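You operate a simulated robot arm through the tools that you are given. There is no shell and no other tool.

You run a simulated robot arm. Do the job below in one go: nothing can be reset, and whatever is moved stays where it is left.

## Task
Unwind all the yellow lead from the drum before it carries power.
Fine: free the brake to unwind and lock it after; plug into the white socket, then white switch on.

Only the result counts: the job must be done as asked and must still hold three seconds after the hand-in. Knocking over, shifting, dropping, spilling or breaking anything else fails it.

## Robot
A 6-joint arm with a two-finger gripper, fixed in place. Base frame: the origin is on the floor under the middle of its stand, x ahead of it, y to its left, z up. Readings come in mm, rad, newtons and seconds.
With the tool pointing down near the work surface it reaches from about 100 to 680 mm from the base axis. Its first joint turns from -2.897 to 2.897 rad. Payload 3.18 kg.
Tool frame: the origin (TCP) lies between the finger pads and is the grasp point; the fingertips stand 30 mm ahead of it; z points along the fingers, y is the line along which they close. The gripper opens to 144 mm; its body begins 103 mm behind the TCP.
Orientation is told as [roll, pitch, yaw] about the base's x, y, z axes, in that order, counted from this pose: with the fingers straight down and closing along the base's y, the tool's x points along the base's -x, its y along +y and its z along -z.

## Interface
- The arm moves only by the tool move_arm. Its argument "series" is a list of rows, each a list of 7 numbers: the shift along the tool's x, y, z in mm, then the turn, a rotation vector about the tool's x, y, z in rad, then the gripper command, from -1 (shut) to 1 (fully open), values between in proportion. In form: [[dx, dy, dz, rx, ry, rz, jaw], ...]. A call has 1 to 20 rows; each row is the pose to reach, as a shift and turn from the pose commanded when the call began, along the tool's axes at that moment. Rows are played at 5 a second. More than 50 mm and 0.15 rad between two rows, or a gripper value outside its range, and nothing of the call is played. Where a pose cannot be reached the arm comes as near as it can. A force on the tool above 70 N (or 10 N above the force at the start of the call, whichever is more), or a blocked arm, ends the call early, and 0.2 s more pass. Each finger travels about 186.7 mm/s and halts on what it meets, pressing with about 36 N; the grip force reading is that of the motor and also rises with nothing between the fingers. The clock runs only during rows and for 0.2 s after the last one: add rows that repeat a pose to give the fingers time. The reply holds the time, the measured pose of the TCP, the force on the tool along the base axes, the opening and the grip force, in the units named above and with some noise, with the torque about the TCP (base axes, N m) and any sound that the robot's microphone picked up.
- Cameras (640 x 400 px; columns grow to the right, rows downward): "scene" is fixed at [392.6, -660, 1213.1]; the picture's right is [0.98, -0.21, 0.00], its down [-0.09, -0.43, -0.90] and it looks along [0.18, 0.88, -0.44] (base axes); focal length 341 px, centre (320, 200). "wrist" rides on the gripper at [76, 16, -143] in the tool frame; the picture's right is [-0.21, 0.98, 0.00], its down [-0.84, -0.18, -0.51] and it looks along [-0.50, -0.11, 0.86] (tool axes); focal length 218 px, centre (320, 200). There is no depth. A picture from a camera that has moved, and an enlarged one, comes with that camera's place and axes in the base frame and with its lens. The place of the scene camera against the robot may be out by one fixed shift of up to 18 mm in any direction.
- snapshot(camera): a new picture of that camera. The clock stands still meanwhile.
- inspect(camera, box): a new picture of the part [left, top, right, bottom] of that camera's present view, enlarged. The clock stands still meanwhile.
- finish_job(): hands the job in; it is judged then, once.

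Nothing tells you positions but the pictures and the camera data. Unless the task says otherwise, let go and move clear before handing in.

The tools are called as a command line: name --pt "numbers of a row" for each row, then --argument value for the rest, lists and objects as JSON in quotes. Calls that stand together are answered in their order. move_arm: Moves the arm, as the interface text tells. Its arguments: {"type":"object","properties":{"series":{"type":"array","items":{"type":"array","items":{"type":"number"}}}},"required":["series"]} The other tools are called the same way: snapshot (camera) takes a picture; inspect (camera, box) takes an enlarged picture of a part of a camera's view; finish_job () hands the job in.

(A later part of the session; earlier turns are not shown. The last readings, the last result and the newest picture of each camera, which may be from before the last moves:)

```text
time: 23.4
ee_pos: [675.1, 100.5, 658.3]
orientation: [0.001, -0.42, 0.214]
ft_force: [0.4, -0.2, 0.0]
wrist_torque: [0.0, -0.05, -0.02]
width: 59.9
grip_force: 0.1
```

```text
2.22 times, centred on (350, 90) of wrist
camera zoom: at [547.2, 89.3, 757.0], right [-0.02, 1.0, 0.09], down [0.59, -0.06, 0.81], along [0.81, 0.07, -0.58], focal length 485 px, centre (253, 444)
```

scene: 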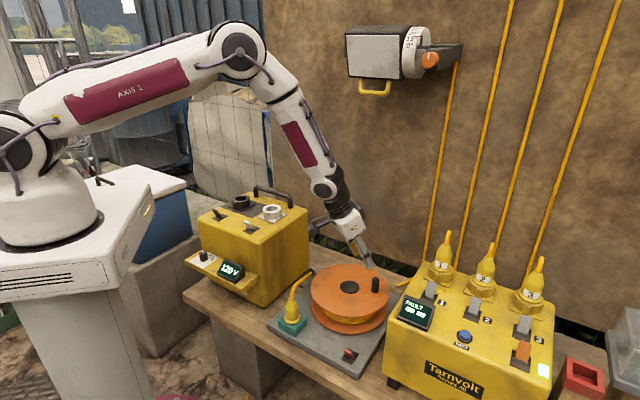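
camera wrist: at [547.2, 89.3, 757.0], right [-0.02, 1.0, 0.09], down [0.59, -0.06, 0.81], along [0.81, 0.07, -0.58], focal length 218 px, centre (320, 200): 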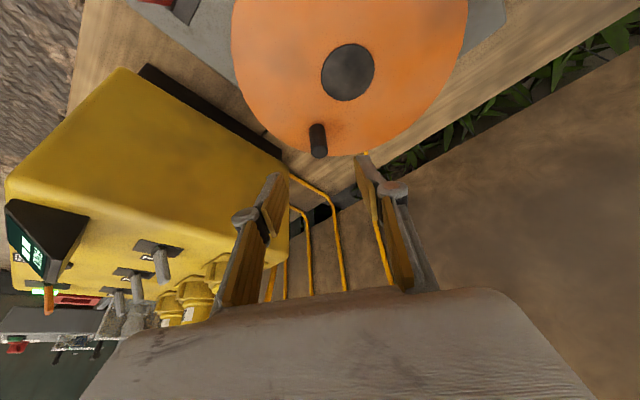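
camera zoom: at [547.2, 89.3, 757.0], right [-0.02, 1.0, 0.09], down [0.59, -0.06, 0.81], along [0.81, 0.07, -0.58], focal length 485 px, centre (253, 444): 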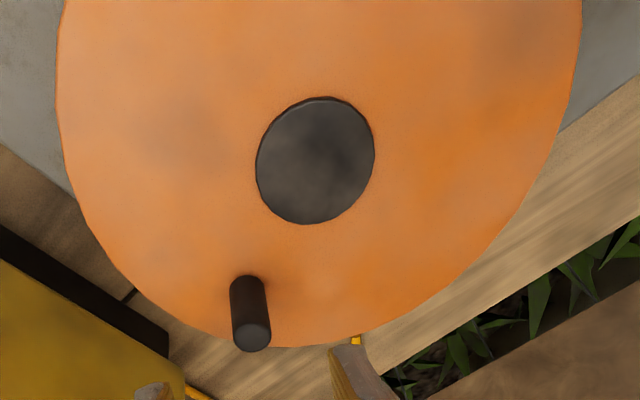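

The peg stands at the far right now, and the tail currently looks short again. I'll straighten the tool at a nearer, safe height and then re-orient.

move_arm --pt "22 0 -18 0 0.14 0 -0.17" --pt "44 0 -36 0 0.28 0 -0.17" --pt "65 0 -53 0 0.42 0 -0.17" --pt "65 0 -53 0 0.42 0 -0.17"

inspect --camera "scene" --box '[260, 230, 400, 360]'

snapshot --camera "wrist"

```text
time: 24.4
ee_pos: [608.2, 79.5, 662.4]
orientation: [0.057, -0.19, 0.212]
ft_force: [0.4, 0.2, 0.3]
wrist_torque: [0.03, 0.0, -0.01]
width: 59.5
grip_force: 0.1
out of reach, approached as far as the arm can: row 1, 2, 3, 4
```

```text
3.08 times, centred on (330, 295) of scene
camera zoom: at [392.6, -660.0, 1213.1], right [0.98, -0.21, 0.0], down [-0.09, -0.43, -0.9], along [0.18, 0.88, -0.44], focal length 1048 px, centre (289, -92)
```

zoom: 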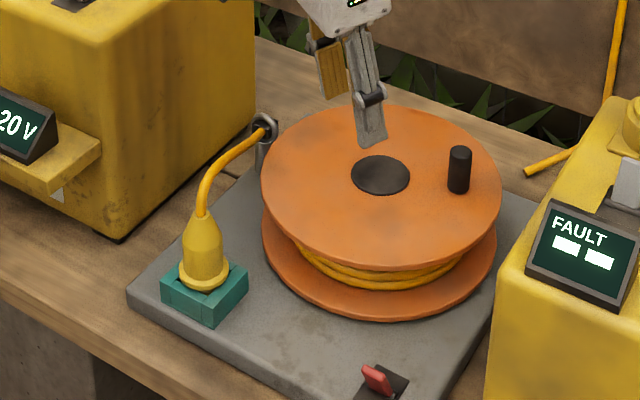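

```text
taken
camera wrist: at [506.0, 65.3, 789.3], right [-0.02, 1.0, 0.09], down [0.76, -0.05, 0.65], along [0.65, 0.08, -0.76], focal length 218 px, centre (320, 200)
```

wrist: 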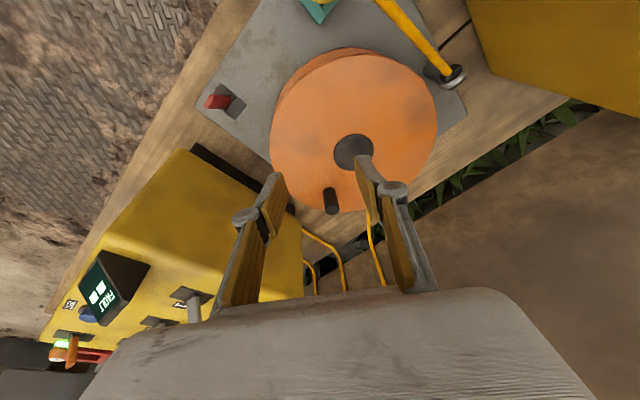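

snapshot --camera "scene"

move_arm --pt "0 0 0 0 0.07 0 -0.17" --pt "0 0 0 0 0.14 0 -0.17" --pt "0 0 0 0 0.19 0 -0.17" --pt "0 0 0 0 0.19 0 -0.17"

```text
taken
```

scene: 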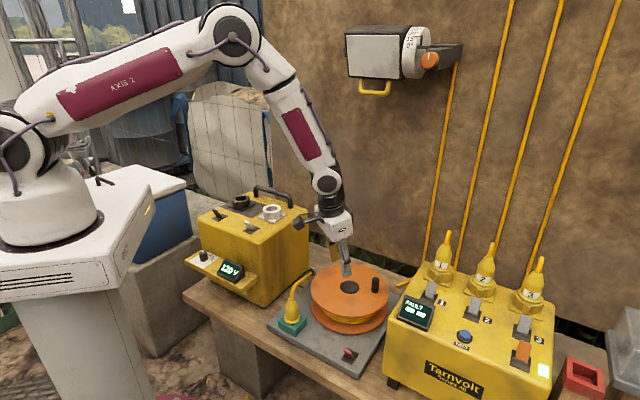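

```text
time: 25.4
ee_pos: [581.1, 77.1, 654.2]
orientation: [0.123, -0.043, 0.221]
ft_force: [-0.7, -0.7, -0.2]
wrist_torque: [0.02, 0.01, -0.03]
width: 60.0
grip_force: 0.1
out of reach, approached as far as the arm can: row 1, 2, 3, 4
```

The wrist is near its singular pose with axis 4 turned over. I'll tilt the tool sideways, towards the direction I want for cranking, to get out cleanly.

move_arm --pt "0 0 0 -0.1 0 0 -0.17" --pt "0 0 0 -0.2 0 0 -0.17" --pt "0 0 0 -0.3 0 0 -0.17" --pt "0 0 0 -0.3 0 0 -0.17"

snapshot --camera "scene"

```text
time: 26.4
ee_pos: [582.3, 77.7, 654.3]
orientation: [0.423, -0.045, 0.221]
ft_force: [-1.2, 0.6, 0.4]
wrist_torque: [-0.04, 0.03, -0.03]
width: 59.9
grip_force: 0.0
```

```text
taken
```

scene: 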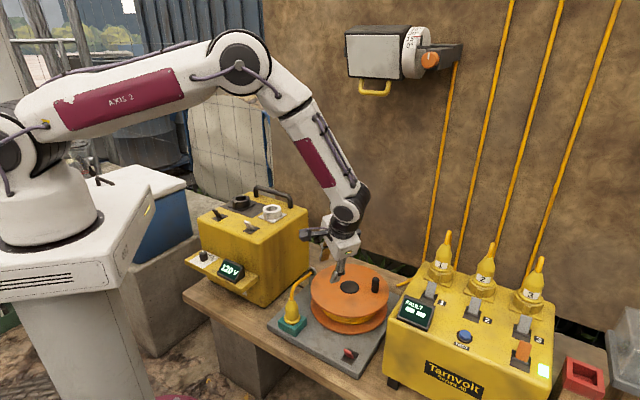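

I'm out of the singular zone. Next I'll turn smoothly to the crank orientation, tilted outwards and to the left so the hand stays clear of the plug and tail, and hover near the peg.

move_arm --pt "-13 -7 0.8 0.0136 -0.0493 -0.1093 -0.17" --pt "-26 -13.9 1.6 0.0273 -0.0986 -0.2187 -0.17" --pt "-38.9 -20.9 2.4 0.0409 -0.1479 -0.328 -0.17" --pt "-51.9 -27.8 3.2 0.0545 -0.1973 -0.4374 -0.17" --pt "-64.9 -34.8 4 0.0681 -0.2466 -0.5467 -0.17" --pt "-77.9 -41.7 4.8 0.0818 -0.2959 -0.656 -0.17" --pt "-90.8 -48.7 5.6 0.0954 -0.3452 -0.7654 -0.17" --pt "-103.8 -55.6 6.4 0.109 -0.3945 -0.8747 -0.17" --pt "-103.8 -55.6 6.4 0.109 -0.3945 -0.8747 -0.17"

snapshot --camera "scene"

snapshot --camera "wrist"

```text
time: 28.4
ee_pos: [694.1, 52.7, 630.3]
orientation: [-0.001, -0.65, 1.033]
ft_force: [0.2, 0.3, 0.4]
wrist_torque: [0.01, 0.0, -0.01]
width: 59.8
grip_force: 0.2
```

```text
taken
```

scene: 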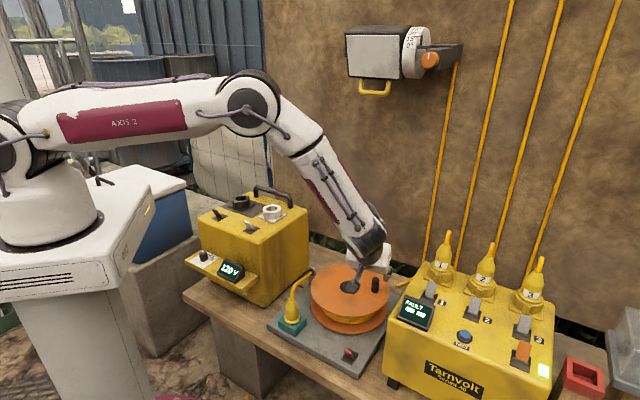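

```text
taken
camera wrist: at [604.4, -67.1, 698.0], right [-0.75, 0.64, 0.13], down [0.34, 0.22, 0.91], along [0.56, 0.73, -0.39], focal length 218 px, centre (320, 200)
```

wrist: 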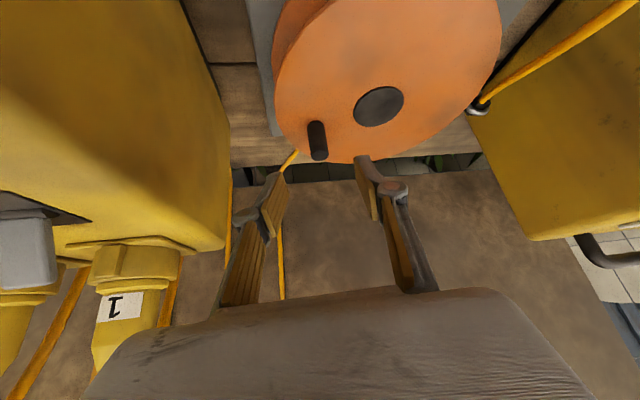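

inspect --camera "wrist" --box '[240, 60, 440, 220]'

inspect --camera "scene" --box '[260, 230, 420, 370]'

```text
2.50 times, centred on (340, 140) of wrist
camera zoom: at [604.4, -67.1, 698.0], right [-0.75, 0.64, 0.13], down [0.34, 0.22, 0.91], along [0.56, 0.73, -0.39], focal length 546 px, centre (270, 350)
```

zoom: 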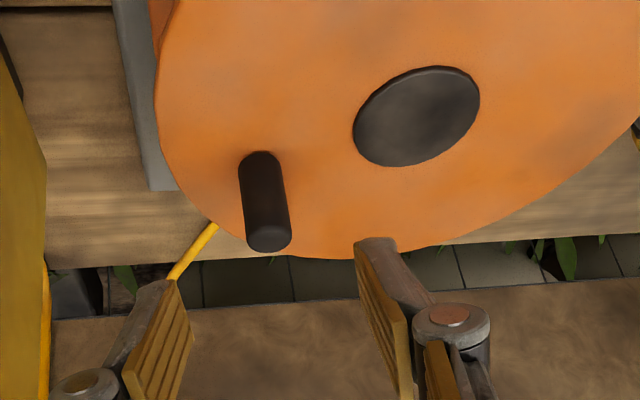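

```text
2.86 times, centred on (340, 300) of scene
camera zoom: at [392.6, -660.0, 1213.1], right [0.98, -0.21, 0.0], down [-0.09, -0.43, -0.9], along [0.18, 0.88, -0.44], focal length 973 px, centre (263, -86)
```

zoom: 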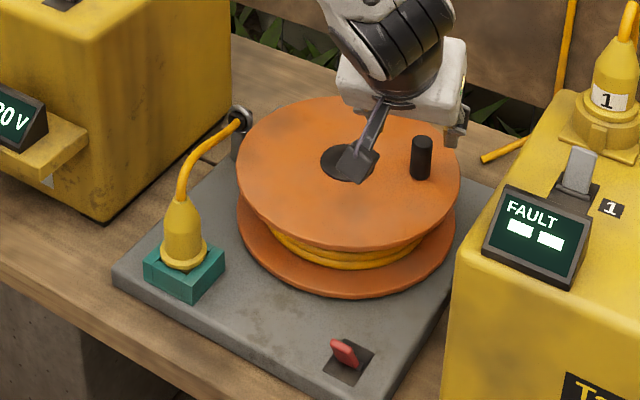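

The peg is measured at about (738,-46) in arm-plane coordinates, with its top near z=551. I'll slide the open fingers down onto it along the tool axis.

move_arm --pt "6.4 -1.7 35 0 0 0 -0.17" --pt "6.4 -1.7 70 0 0 0 -0.17" --pt "6.4 -1.7 102.2 0 0 0 -0.17" --pt "6.4 -1.7 102.2 0 0 0 -0.17"

inspect --camera "wrist" --box '[240, 60, 440, 220]'

inspect --camera "scene" --box '[260, 230, 420, 370]'

```text
time: 29.4
ee_pos: [725.8, 101.4, 545.6]
orientation: [0.001, -0.648, 1.032]
ft_force: [0.0, 0.5, -0.2]
wrist_torque: [-0.01, 0.01, 0.0]
width: 59.8
grip_force: 0.0
```

```text
2.50 times, centred on (340, 140) of wrist
camera zoom: at [635.8, -17.1, 613.2], right [-0.75, 0.64, 0.13], down [0.34, 0.22, 0.91], along [0.56, 0.73, -0.39], focal length 546 px, centre (270, 350)
```

zoom: 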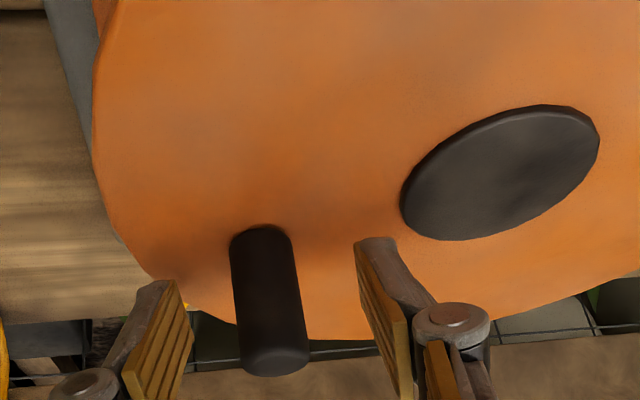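

```text
2.86 times, centred on (340, 300) of scene
camera zoom: at [392.6, -660.0, 1213.1], right [0.98, -0.21, 0.0], down [-0.09, -0.43, -0.9], along [0.18, 0.88, -0.44], focal length 973 px, centre (263, -86)
```

zoom: 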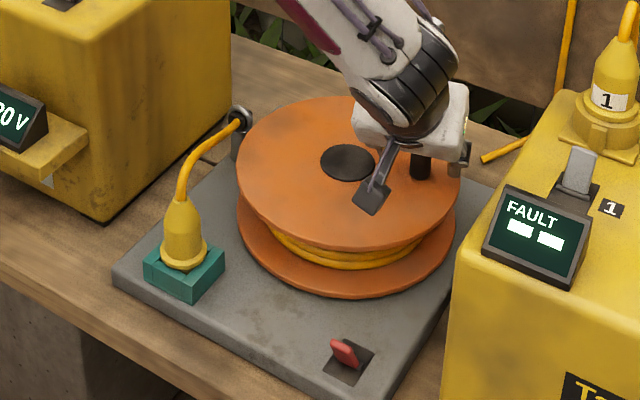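

move_arm --pt "0 0 0 0 0 0 -0.5" --pt "0 0 0 0 0 0 -0.85" --pt "0 0 0 0 0 0 -0.85"

```text
time: 30.2
ee_pos: [726.0, 102.2, 546.0]
orientation: [0.001, -0.647, 1.031]
ft_force: [3.8, -1.6, -3.2]
wrist_torque: [-0.08, -0.05, -0.07]
width: 20.6
grip_force: 44.8
```

The peg is gripped. Turning counter-clockwise in small steps and watching the tail.

move_arm --pt "-20.4 8.1 15.5 0 0 0 -0.85" --pt "-37.4 24.5 28.5 0 0 0 -0.85" --pt "-48.9 47.2 37.2 0 0 0 -0.85" --pt "-48.9 47.2 37.2 0 0 0 -0.85"

inspect --camera "scene" --box '[260, 230, 420, 370]'

snapshot --camera "wrist"

```text
time: 31.2
ee_pos: [718.9, 179.7, 546.1]
orientation: [0.001, -0.651, 1.033]
ft_force: [42.8, 30.9, -30.5]
wrist_torque: [0.58, -0.64, -0.28]
width: 20.9
grip_force: 45.4
```

```text
2.86 times, centred on (340, 300) of scene
camera zoom: at [392.6, -660.0, 1213.1], right [0.98, -0.21, 0.0], down [-0.09, -0.43, -0.9], along [0.18, 0.88, -0.44], focal length 973 px, centre (263, -86)
```

zoom: 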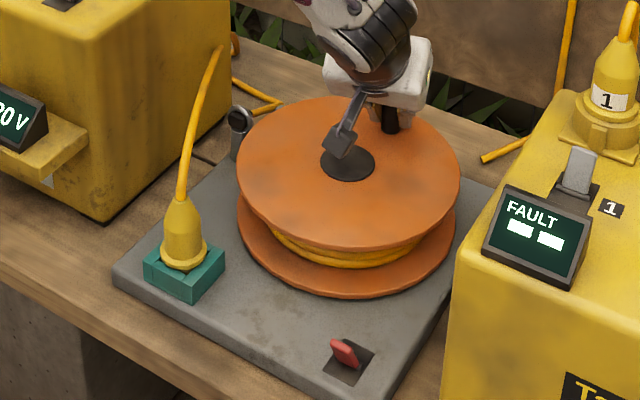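

```text
taken
camera wrist: at [629.1, 59.8, 613.6], right [-0.75, 0.64, 0.13], down [0.34, 0.22, 0.91], along [0.56, 0.73, -0.39], focal length 218 px, centre (320, 200)
```

wrist: 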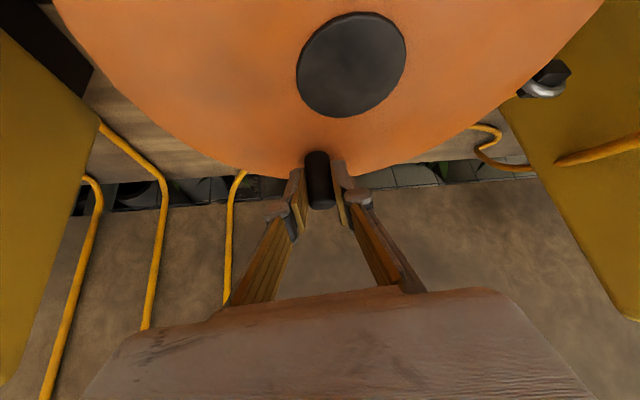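

Turning counter-clockwise pays out more lead, so that's the right direction. My circle is slightly off, since the force is pulling outwards, so I'll correct the centre and continue in a shorter segment.

move_arm --pt "-2.7 -1.2 2.0 0 0 0 -0.85" --pt "-8 25.3 6.1 0 0 0 -0.85" --pt "-5.7 52.6 4.3 0 0 0 -0.85" --pt "-5.7 52.6 4.3 0 0 0 -0.85"

inspect --camera "wrist" --box '[240, 60, 440, 260]'

```text
time: 32.2
ee_pos: [674.7, 209.3, 546.7]
orientation: [-0.001, -0.65, 1.031]
ft_force: [-0.7, -2.0, 9.9]
wrist_torque: [0.87, -0.13, -0.02]
width: 20.6
grip_force: 45.1
```

```text
2.00 times, centred on (340, 160) of wrist
camera zoom: at [584.4, 90.9, 613.9], right [-0.75, 0.65, 0.13], down [0.34, 0.22, 0.91], along [0.56, 0.73, -0.39], focal length 436 px, centre (280, 280)
```

zoom: 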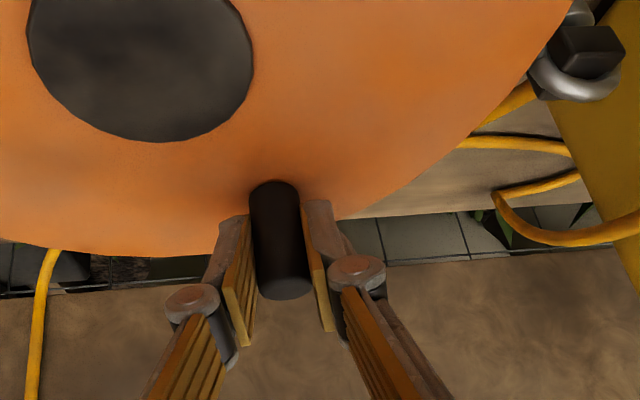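

move_arm --pt "9.6 24.7 -7.3 0 0 0 -0.85" --pt "25.3 43.8 -19.2 0 0 0 -0.85" --pt "45.2 54.9 -34.4 0 0 0 -0.85" --pt "67.1 56.8 -51 0 0 0 -0.85" --pt "67.1 56.8 -51 0 0 0 -0.85"

snapshot --camera "scene"

```text
time: 33.4
ee_pos: [584.1, 168.2, 546.7]
orientation: [-0.003, -0.651, 1.032]
ft_force: [5.4, -2.4, 16.5]
wrist_torque: [0.08, -0.11, -0.07]
width: 20.8
grip_force: 45.1
```

```text
taken
```

scene: 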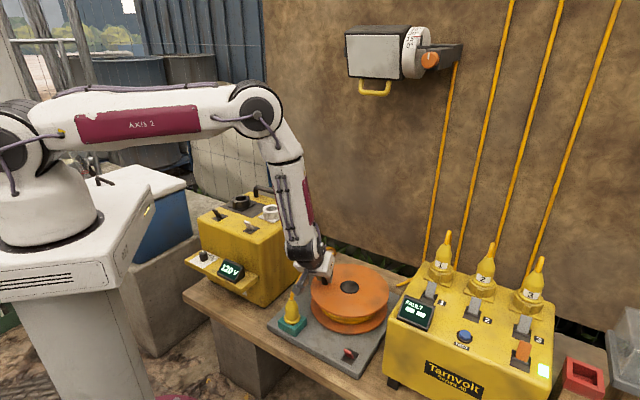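

inspect --camera "scene" --box '[230, 210, 400, 360]'

snapshot --camera "wrist"

```text
2.67 times, centred on (315, 285) of scene
camera zoom: at [392.6, -660.0, 1213.1], right [0.98, -0.21, 0.0], down [-0.09, -0.43, -0.9], along [0.18, 0.88, -0.44], focal length 908 px, centre (333, -27)
```

zoom: 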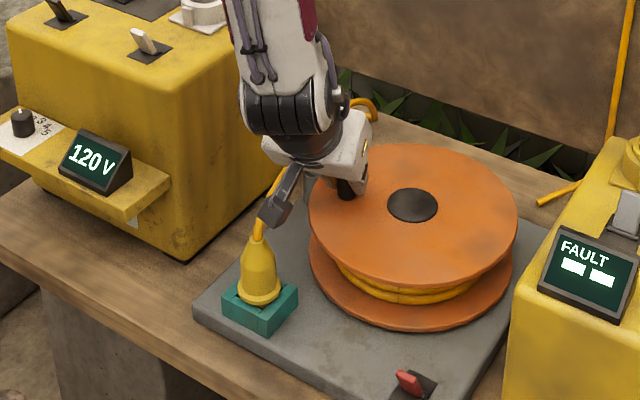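

```text
taken
camera wrist: at [493.9, 47.8, 613.5], right [-0.75, 0.65, 0.12], down [0.34, 0.22, 0.91], along [0.56, 0.73, -0.38], focal length 218 px, centre (320, 200)
```

wrist: 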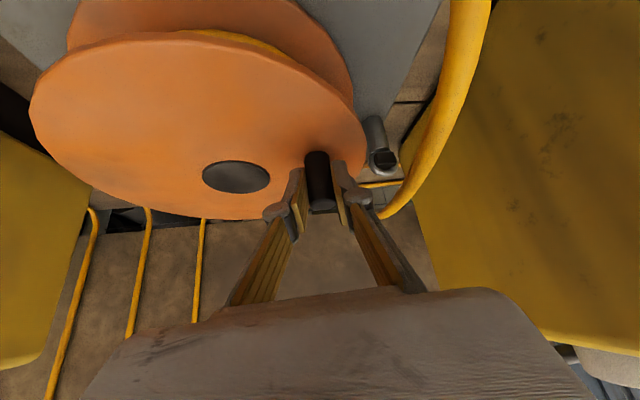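

move_arm --pt "20.9 -7.6 -15.9 0 0 0 -0.85" --pt "38.6 -23.6 -29.3 0 0 0 -0.85" --pt "50.8 -46.5 -38.6 0 0 0 -0.85" --pt "56.1 -73 -42.7 0 0 0 -0.85" --pt "53.8 -100.3 -40.9 0 0 0 -0.85" --pt "53.8 -100.3 -40.9 0 0 0 -0.85"

inspect --camera "scene" --box '[230, 210, 400, 360]'

snapshot --camera "wrist"

```text
time: 34.8
ee_pos: [636.7, 57.5, 546.0]
orientation: [-0.003, -0.653, 1.035]
ft_force: [2.2, 7.6, 32.6]
wrist_torque: [0.08, -0.15, 0.04]
width: 20.7
grip_force: 44.3
```

```text
2.67 times, centred on (315, 285) of scene
camera zoom: at [392.6, -660.0, 1213.1], right [0.98, -0.21, 0.0], down [-0.09, -0.43, -0.9], along [0.18, 0.88, -0.44], focal length 908 px, centre (333, -27)
```

zoom: 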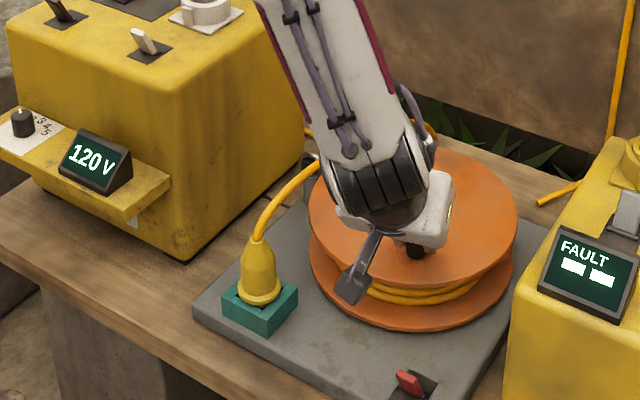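

```text
taken
camera wrist: at [546.8, -61.3, 613.2], right [-0.76, 0.64, 0.13], down [0.34, 0.22, 0.92], along [0.56, 0.73, -0.38], focal length 218 px, centre (320, 200)
```

wrist: 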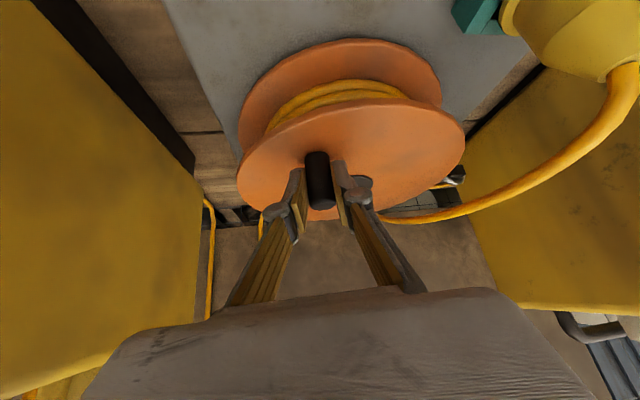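

The crank works smoothly with the corrected circle. I'll briefly loosen and re-grip to release built-up stress, then continue on the far side.

move_arm --pt "0 0 0 0 0 0 -0.55" --pt "0 0 0 0 0 0 -0.85" --pt "0 0 0 0 0 0 -0.85" --pt "-9.6 -24.7 7.3 0 0 0 -0.85" --pt "-25.3 -43.8 19.2 0 0 0 -0.85" --pt "-45.2 -54.9 34.4 0 0 0 -0.85" --pt "-67.1 -56.8 51 0 0 0 -0.85" --pt "-88 -49.2 66.9 0 0 0 -0.85" --pt "-105.7 -33.1 80.3 0 0 0 -0.85" --pt "-105.7 -33.1 80.3 0 0 0 -0.85"

inspect --camera "scene" --box '[230, 210, 400, 360]'

```text
time: 37.0
ee_pos: [728.2, 156.1, 542.3]
orientation: [0.01, -0.647, 1.031]
ft_force: [-15.8, -5.2, -24.1]
wrist_torque: [-0.48, 0.53, 0.22]
width: 20.6
grip_force: 45.5
```

```text
2.67 times, centred on (315, 285) of scene
camera zoom: at [392.6, -660.0, 1213.1], right [0.98, -0.21, 0.0], down [-0.09, -0.43, -0.9], along [0.18, 0.88, -0.44], focal length 908 px, centre (333, -27)
```

zoom: 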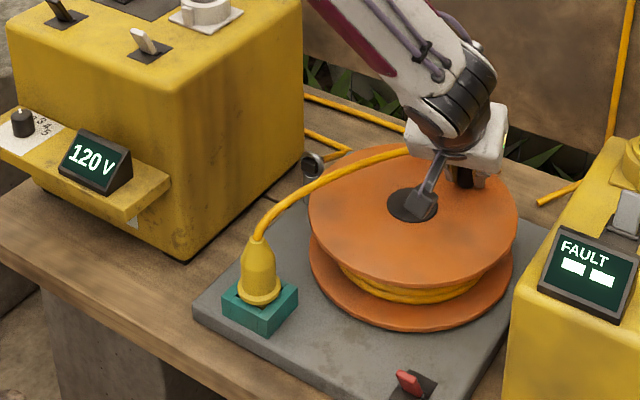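

snapshot --camera "wrist"

inspect --camera "scene" --box '[310, 230, 390, 300]'

```text
taken
camera wrist: at [638.5, 35.6, 610.1], right [-0.75, 0.64, 0.13], down [0.35, 0.22, 0.91], along [0.56, 0.73, -0.39], focal length 218 px, centre (320, 200)
```

wrist: 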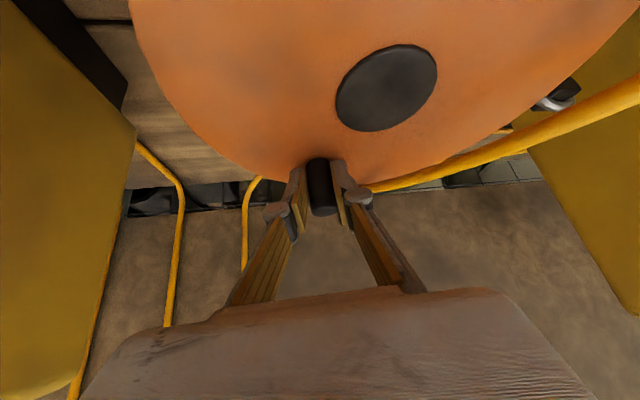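

```text
5.71 times, centred on (350, 265) of scene
camera zoom: at [392.6, -660.0, 1213.1], right [0.98, -0.21, 0.0], down [-0.09, -0.43, -0.9], along [0.18, 0.88, -0.44], focal length 1946 px, centre (149, -171)
```

zoom: 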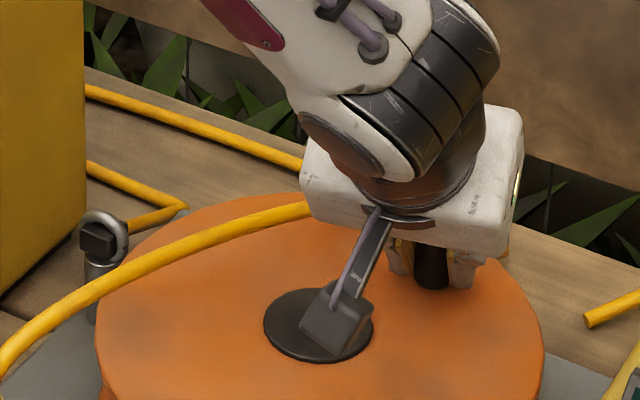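

Over one turn of lead is out now, and the loose loop is draping over the drum. I'll release the peg and back away along the tool axis, then look at where the loop lies and check the supply's switches before deciding the next step.

move_arm --pt "0 0 0 0 0 0 -0.3" --pt "0 0 0 0 0 0 -0.17" --pt "0 0 -40 0 0 0 -0.17" --pt "0 0 -80 0 0 0 -0.17" --pt "0 0 -120 0 0 0 -0.17" --pt "0 0 -150 0 0 0 -0.17" --pt "0 0 -150 0 0 0 -0.17"

snapshot --camera "scene"

snapshot --camera "wrist"

inspect --camera "scene" --box '[230, 210, 400, 360]'

```text
time: 38.6
ee_pos: [683.8, 75.2, 664.7]
orientation: [-0.001, -0.649, 1.034]
ft_force: [-0.2, 1.1, 0.2]
wrist_torque: [0.04, -0.02, 0.0]
width: 59.6
grip_force: 0.1
```

```text
taken
```

scene: 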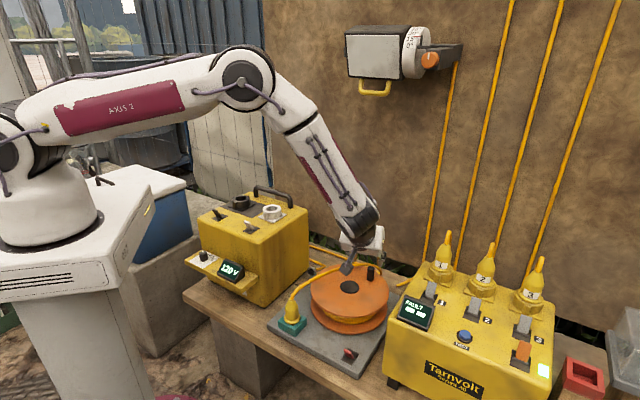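

```text
taken
camera wrist: at [594.2, -42.7, 731.7], right [-0.75, 0.64, 0.13], down [0.34, 0.22, 0.91], along [0.56, 0.73, -0.39], focal length 218 px, centre (320, 200)
```

wrist: 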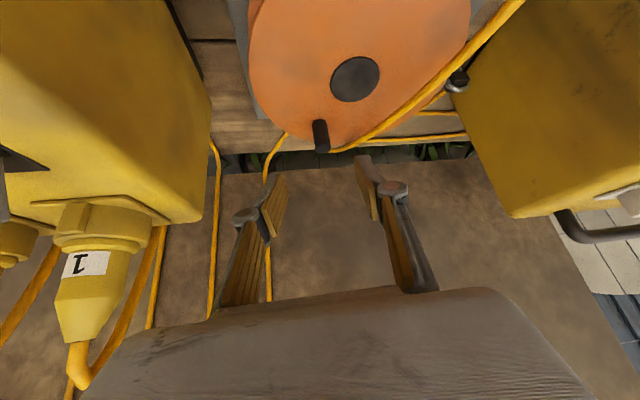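

```text
2.67 times, centred on (315, 285) of scene
camera zoom: at [392.6, -660.0, 1213.1], right [0.98, -0.21, 0.0], down [-0.09, -0.43, -0.9], along [0.18, 0.88, -0.44], focal length 908 px, centre (333, -27)
```

zoom: 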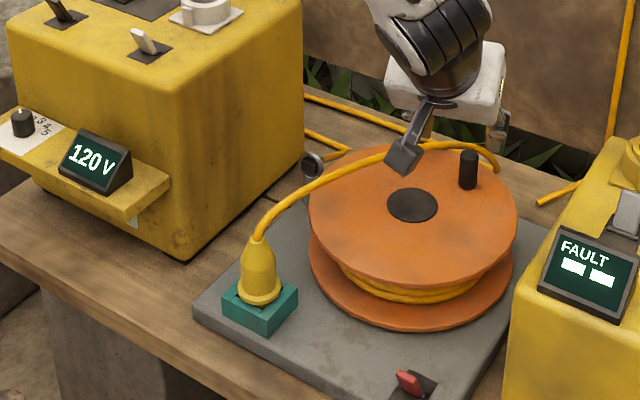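

The loop now drapes over the back of the drum from the plug. Cranking on would snag it, so I want to look at moving the plug to the white socket first, with the switch still off, which keeps the loop away. I'll bring the wrist back through the arm's plane carefully.

move_arm --pt "-1.9 18.4 -3.8 0.0826 0 0.1087 -0.17" --pt "-3.7 36.7 -7.7 0.1652 0 0.2173 -0.17" --pt "-5.6 55.1 -11.5 0.2478 0 0.326 -0.17" --pt "-7.4 73.5 -15.3 0.3303 0 0.4347 -0.17" --pt "-9.3 91.8 -19.2 0.4129 0 0.5433 -0.17" --pt "-11.1 110.2 -23 0.4955 0 0.652 -0.17" --pt "-11.1 110.2 -23 0.4955 0 0.652 -0.17"

```text
time: 40.2
ee_pos: [585.0, 128.6, 690.1]
orientation: [-0.003, -0.65, 0.216]
ft_force: [0.4, 0.0, 0.1]
wrist_torque: [-0.01, -0.05, -0.01]
width: 59.7
grip_force: 0.0
```

move_arm --pt "0 0 0 0 0.13 0 -0.17" --pt "0 0 0 0 0.26 0 -0.17" --pt "0 0 0 0 0.39 0 -0.17" --pt "0 0 0 0 0.52 0 -0.17" --pt "0 0 0 0 0.65 0 -0.17" --pt "0 0 0 0 0.65 0 -0.17"

snapshot --camera "scene"

```text
time: 41.6
ee_pos: [586.3, 129.4, 691.0]
orientation: [-0.001, 0.003, 0.212]
ft_force: [0.6, -0.5, -0.1]
wrist_torque: [0.01, -0.01, 0.0]
width: 59.9
grip_force: 0.1
```

```text
taken
```

scene: 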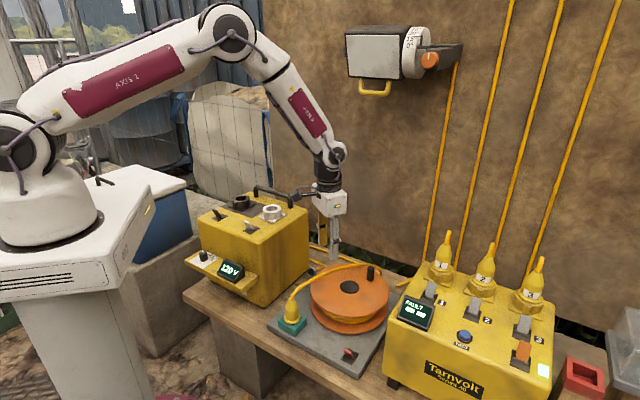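

The wrist is back in its normal configuration. Now I'll look at the supply box, its white socket and its switches.

move_arm --pt "20 29 -35 0 0 0.026 -0.17" --pt "41 58 -60 0 0 0.053 -0.17" --pt "62 87 -80 0 0 0.08 -0.17" --pt "83 115 -100 0 0 0.106 -0.17" --pt "103 144 -115 0 0 0.132 -0.17" --pt "124 173 -125 0 0 0.159 -0.17" --pt "145 202 -135 0 0 0.185 -0.17" --pt "165 231 -139 0 0 0.212 -0.17" --pt "165 231 -139 0 0 0.212 -0.17"

snapshot --camera "wrist"

inspect --camera "scene" --box '[230, 210, 400, 360]'

```text
time: 43.6
ee_pos: [375.7, 321.8, 829.3]
orientation: [-0.002, 0.001, -0.001]
ft_force: [-0.1, 0.7, 0.7]
wrist_torque: [0.01, -0.02, 0.02]
width: 59.6
grip_force: 0.0
```

```text
taken
camera wrist: at [298.7, 336.1, 971.0], right [0.21, 0.98, 0.0], down [0.84, -0.18, 0.51], along [0.5, -0.11, -0.86], focal length 218 px, centre (320, 200)
```

wrist: 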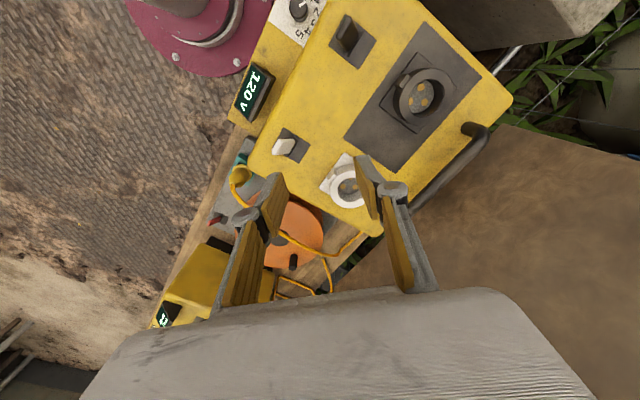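

```text
2.67 times, centred on (315, 285) of scene
camera zoom: at [392.6, -660.0, 1213.1], right [0.98, -0.21, 0.0], down [-0.09, -0.43, -0.9], along [0.18, 0.88, -0.44], focal length 908 px, centre (333, -27)
```

zoom: 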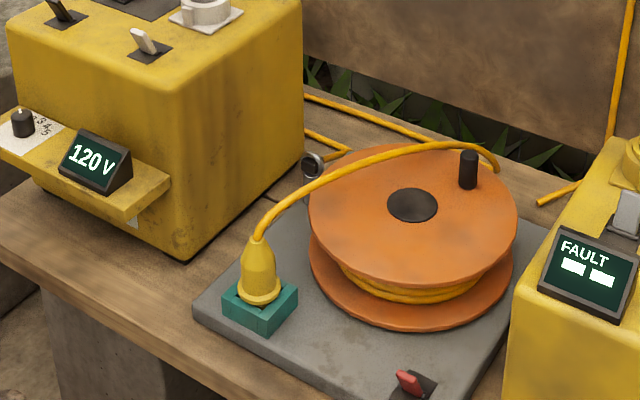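

inspect --camera "wrist" --box '[240, 0, 500, 240]'

inspect --camera "wrist" --box '[260, 110, 380, 220]'

inspect --camera "wrist" --box '[220, 150, 360, 300]'

inspect --camera "scene" --box '[190, 185, 300, 255]'

```text
1.67 times, centred on (370, 120) of wrist
camera zoom: at [298.7, 336.1, 971.0], right [0.21, 0.98, 0.0], down [0.84, -0.18, 0.51], along [0.5, -0.11, -0.86], focal length 364 px, centre (237, 333)
```

zoom: 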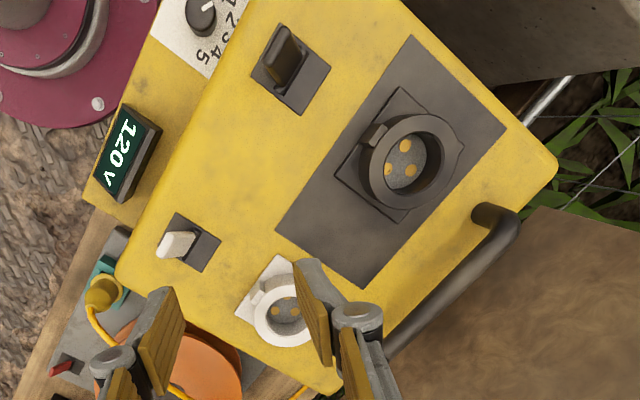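

```text
3.64 times, centred on (320, 165) of wrist
camera zoom: at [298.7, 336.1, 971.0], right [0.21, 0.98, 0.0], down [0.84, -0.18, 0.51], along [0.5, -0.11, -0.86], focal length 794 px, centre (320, 327)
```

zoom: 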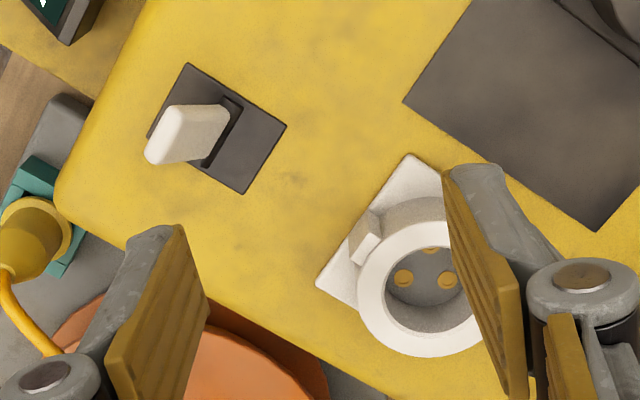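

```text
2.67 times, centred on (290, 225) of wrist
camera zoom: at [298.7, 336.1, 971.0], right [0.21, 0.98, 0.0], down [0.84, -0.18, 0.51], along [0.5, -0.11, -0.86], focal length 582 px, centre (400, 133)
```

zoom: 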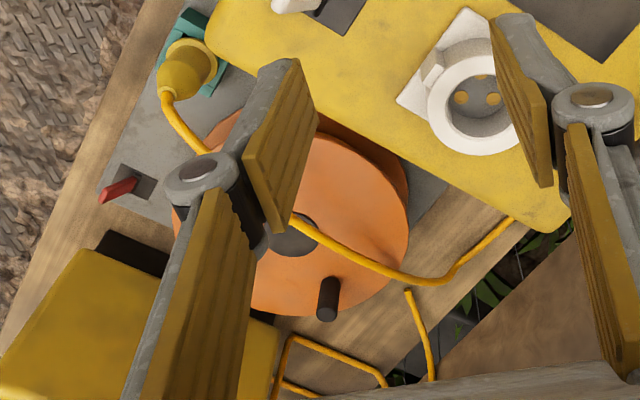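

```text
5.71 times, centred on (245, 220) of scene
camera zoom: at [392.6, -660.0, 1213.1], right [0.98, -0.21, 0.0], down [-0.09, -0.43, -0.9], along [0.18, 0.88, -0.44], focal length 1946 px, centre (749, 86)
```

zoom: 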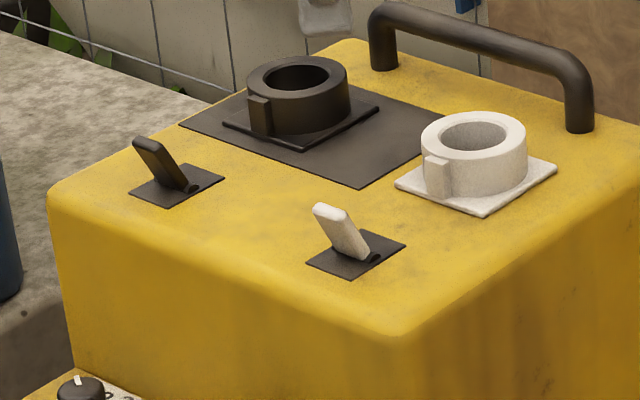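

The white switch lever leans to the front, like the black one, which is the off side: the original locked brake and the live Tarnvolt switches lean to the back. So plugging in now won't carry power. Next I'll look closely at the parked plug.

move_arm --pt "-2 -45 0 0 0 0 0.2" --pt "-4 -90 0 0 0 0 0.4" --pt "-6 -135 0 0 0 0 0.4" --pt "-8 -175 20 0 0 0 0.4" --pt "-9 -205 55 0 0 0 0.4" --pt "-9 -205 100 0 0 0 0.4" --pt "-9 -205 145 0 0 0 0.4" --pt "-9 -205 190 0 0 0 0.4" --pt "-9 -205 208 0 0 0 0.4" --pt "-9 -205 208 0 0 0 0.4"

snapshot --camera "wrist"

inspect --camera "wrist" --box '[230, 40, 430, 200]'

inspect --camera "scene" --box '[265, 265, 325, 335]'

```text
time: 45.8
ee_pos: [384.9, 114.4, 620.1]
orientation: [0.0, 0.0, 0.001]
ft_force: [0.4, 0.2, 0.5]
wrist_torque: [-0.01, 0.05, -0.01]
width: 100.5
grip_force: 0.1
```

```text
taken
camera wrist: at [308.5, 130.1, 762.8], right [0.21, 0.98, 0.0], down [0.84, -0.18, 0.51], along [0.5, -0.11, -0.86], focal length 218 px, centre (320, 200)
```

wrist: 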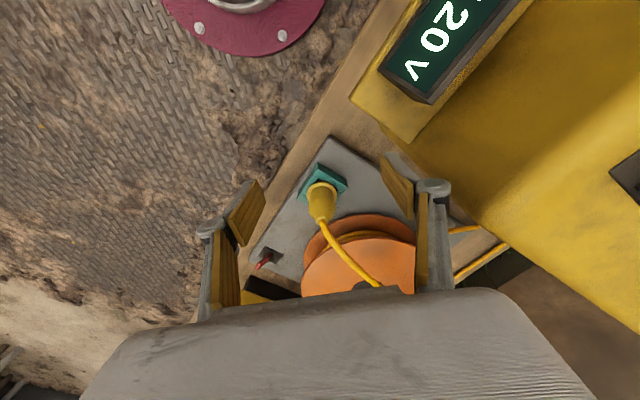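

```text
2.50 times, centred on (330, 120) of wrist
camera zoom: at [308.5, 130.1, 762.8], right [0.21, 0.98, 0.0], down [0.84, -0.18, 0.51], along [0.5, -0.11, -0.86], focal length 546 px, centre (295, 400)
```

zoom: 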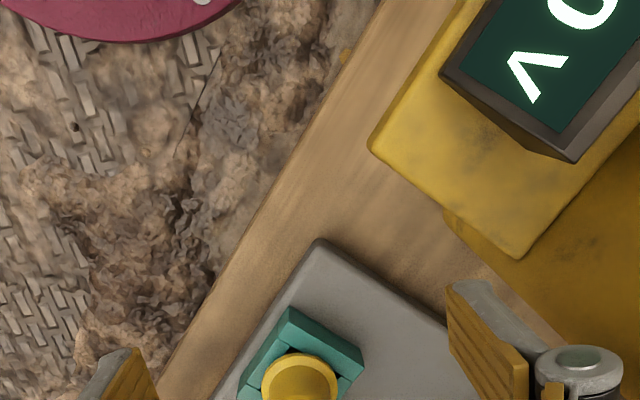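

```text
5.71 times, centred on (295, 300) of scene
camera zoom: at [392.6, -660.0, 1213.1], right [0.98, -0.21, 0.0], down [-0.09, -0.43, -0.9], along [0.18, 0.88, -0.44], focal length 1946 px, centre (463, -371)
```

zoom: 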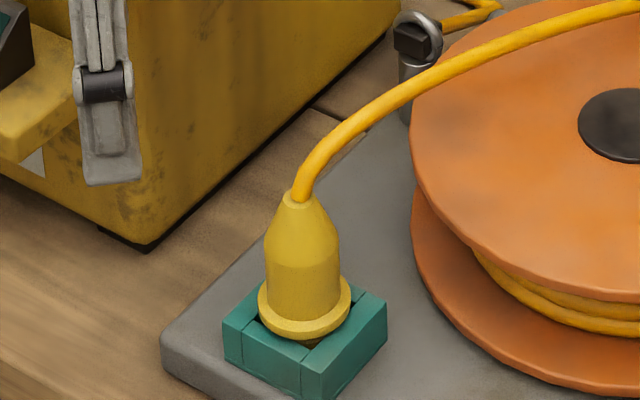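

inspect --camera "wrist" --box '[270, 140, 390, 260]'

```text
3.33 times, centred on (330, 200) of wrist
camera zoom: at [308.5, 130.1, 762.8], right [0.21, 0.98, 0.0], down [0.84, -0.18, 0.51], along [0.5, -0.11, -0.86], focal length 728 px, centre (287, 200)
```

zoom: 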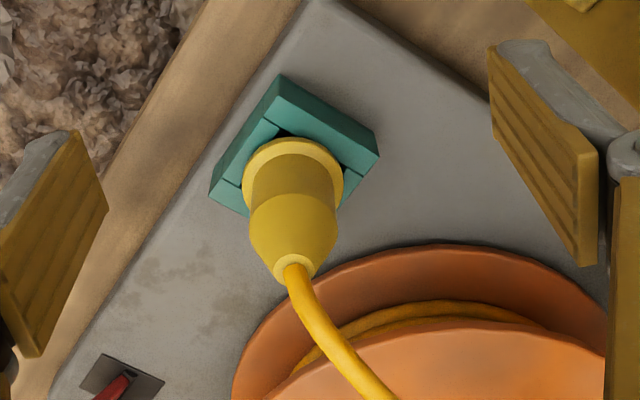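

The plug looks round, with a flange ring around 45–49 mm and a body around 36 mm, on the axis (477.5, 97.3). I'll approach from above with the fingers straddling it so the lead exits between them.

move_arm --pt "-31 -6 0 0 0 0 0.2" --pt "-62 -12 0 0 0 0 0.2" --pt "-92.6 -17.1 0 0 0 0 0.2" --pt "-92.6 -17.1 35 0 0 0 0.2" --pt "-92.6 -17.1 70 0 0 0 0.2" --pt "-92.6 -17.1 70 0 0 0 0.2"

snapshot --camera "wrist"

inspect --camera "scene" --box '[250, 240, 350, 340]'

```text
time: 47.2
ee_pos: [477.6, 98.4, 552.7]
orientation: [-0.001, -0.001, 0.002]
ft_force: [-1.2, 0.3, 0.0]
wrist_torque: [0.0, 0.02, 0.0]
width: 86.3
grip_force: 0.1
```

```text
taken
camera wrist: at [401.8, 113.0, 694.8], right [0.21, 0.98, 0.0], down [0.84, -0.18, 0.51], along [0.5, -0.11, -0.86], focal length 218 px, centre (320, 200)
```

wrist: 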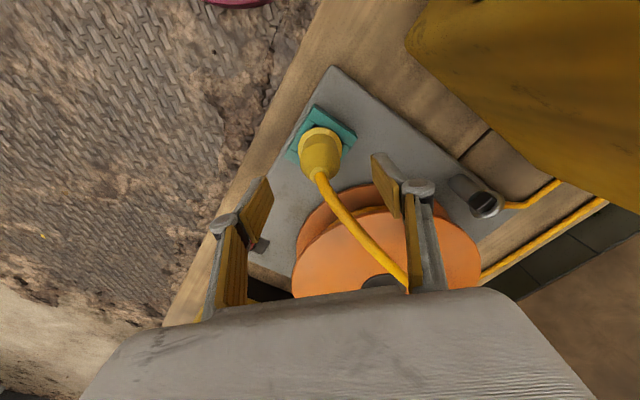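

```text
4.00 times, centred on (300, 290) of scene
camera zoom: at [392.6, -660.0, 1213.1], right [0.98, -0.21, 0.0], down [-0.09, -0.43, -0.9], along [0.18, 0.88, -0.44], focal length 1362 px, centre (400, -160)
```

zoom: 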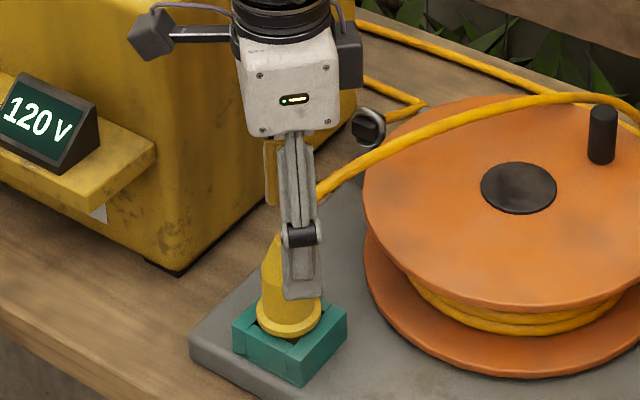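

inspect --camera "wrist" --box '[270, 100, 370, 200]'

```text
4.00 times, centred on (320, 150) of wrist
camera zoom: at [401.8, 113.0, 694.8], right [0.21, 0.98, 0.0], down [0.84, -0.18, 0.51], along [0.5, -0.11, -0.86], focal length 873 px, centre (320, 400)
```

zoom: 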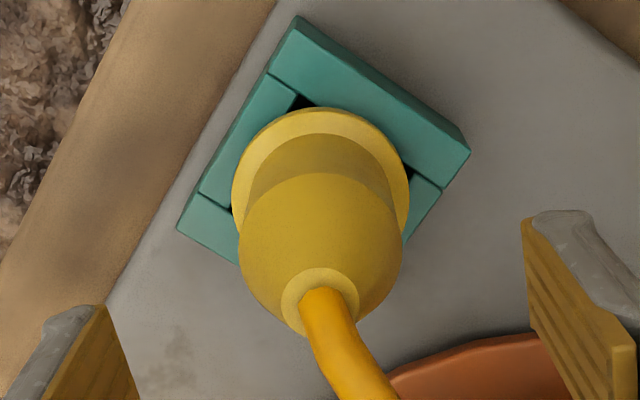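

move_arm --pt "2.5 -0.5 28 0 0 0 0.2" --pt "2.5 -0.5 55.5 0 0 0 0.2" --pt "2.5 -0.5 55.5 0 0 0 0.2"

inspect --camera "scene" --box '[250, 240, 350, 340]'

inspect --camera "wrist" --box '[240, 100, 400, 260]'

```text
time: 48.0
ee_pos: [475.2, 96.0, 495.3]
orientation: [-0.001, 0.001, 0.003]
ft_force: [0.8, -0.1, -0.1]
wrist_torque: [0.01, 0.01, 0.03]
width: 86.5
grip_force: 0.0
```

```text
4.00 times, centred on (300, 290) of scene
camera zoom: at [392.6, -660.0, 1213.1], right [0.98, -0.21, 0.0], down [-0.09, -0.43, -0.9], along [0.18, 0.88, -0.44], focal length 1362 px, centre (400, -160)
```

zoom: 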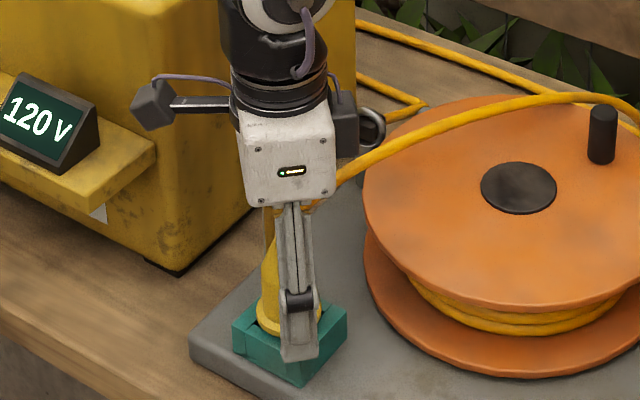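

```text
2.50 times, centred on (320, 180) of wrist
camera zoom: at [398.3, 112.8, 638.2], right [0.21, 0.98, 0.0], down [0.84, -0.18, 0.51], along [0.5, -0.11, -0.86], focal length 546 px, centre (320, 250)
```

zoom: 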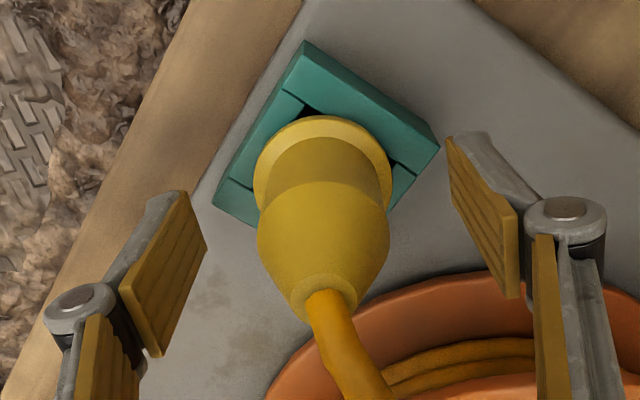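

move_arm --pt "0 0 0 0 0 0 -0.2" --pt "0 0 0 0 0 0 -0.5" --pt "0 0 0 0 0 0 -0.7" --pt "0 0 0 0 0 0 -0.7"

inspect --camera "wrist" --box '[240, 100, 400, 260]'

```text
time: 49.0
ee_pos: [475.2, 97.9, 497.4]
orientation: [0.002, -0.003, 0.002]
ft_force: [-1.7, 2.0, 33.5]
wrist_torque: [0.09, 0.31, 0.02]
width: 37.1
grip_force: 36.3
```

```text
2.50 times, centred on (320, 180) of wrist
camera zoom: at [399.0, 113.0, 639.3], right [0.21, 0.98, 0.0], down [0.84, -0.18, 0.51], along [0.5, -0.11, -0.86], focal length 546 px, centre (320, 250)
```

zoom: 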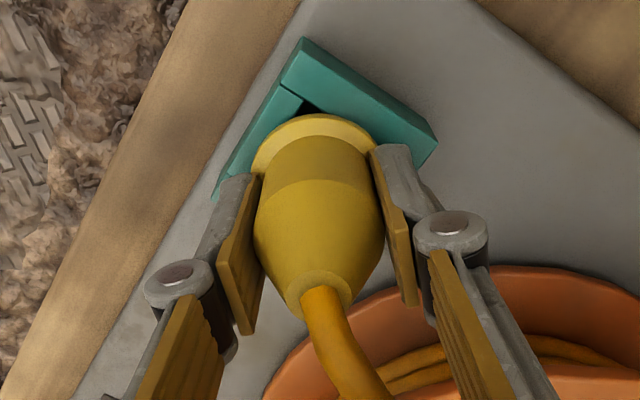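

The plug is gripped at 37 mm. Lifting it straight out of the holder.

move_arm --pt "0 0 -5 0 0 0 -0.7" --pt "0 0 -20 0 0 0 -0.7" --pt "0 0 -40 0 0 0 -0.7" --pt "0 0 -60 0 0 0 -0.7" --pt "0 0 -80 0 0 0 -0.7" --pt "0 0 -80 0 0 0 -0.7"

inspect --camera "scene" --box '[250, 220, 370, 340]'

snapshot --camera "wrist"

```text
time: 50.4
ee_pos: [476.7, 96.8, 576.9]
orientation: [-0.001, 0.002, 0.002]
ft_force: [0.6, 0.5, -2.0]
wrist_torque: [0.02, 0.0, 0.01]
width: 36.7
grip_force: 36.3
```

```text
3.33 times, centred on (310, 280) of scene
camera zoom: at [392.6, -660.0, 1213.1], right [0.98, -0.21, 0.0], down [-0.09, -0.43, -0.9], along [0.18, 0.88, -0.44], focal length 1136 px, centre (353, -67)
```

zoom: 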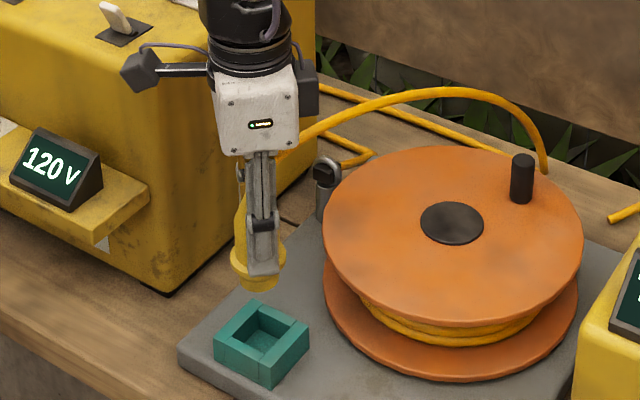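

```text
taken
camera wrist: at [399.2, 112.6, 719.0], right [0.21, 0.98, 0.0], down [0.84, -0.18, 0.51], along [0.5, -0.11, -0.86], focal length 218 px, centre (320, 200)
```

wrist: 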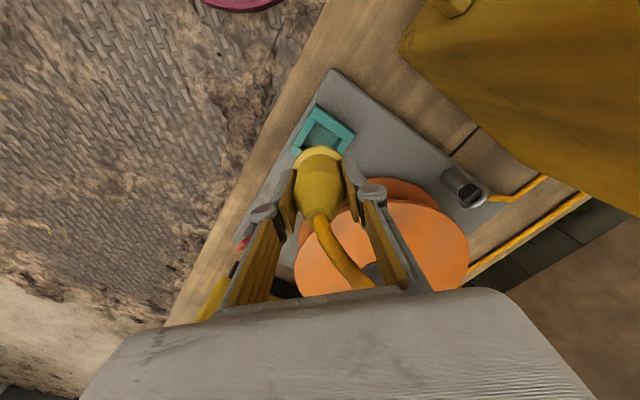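

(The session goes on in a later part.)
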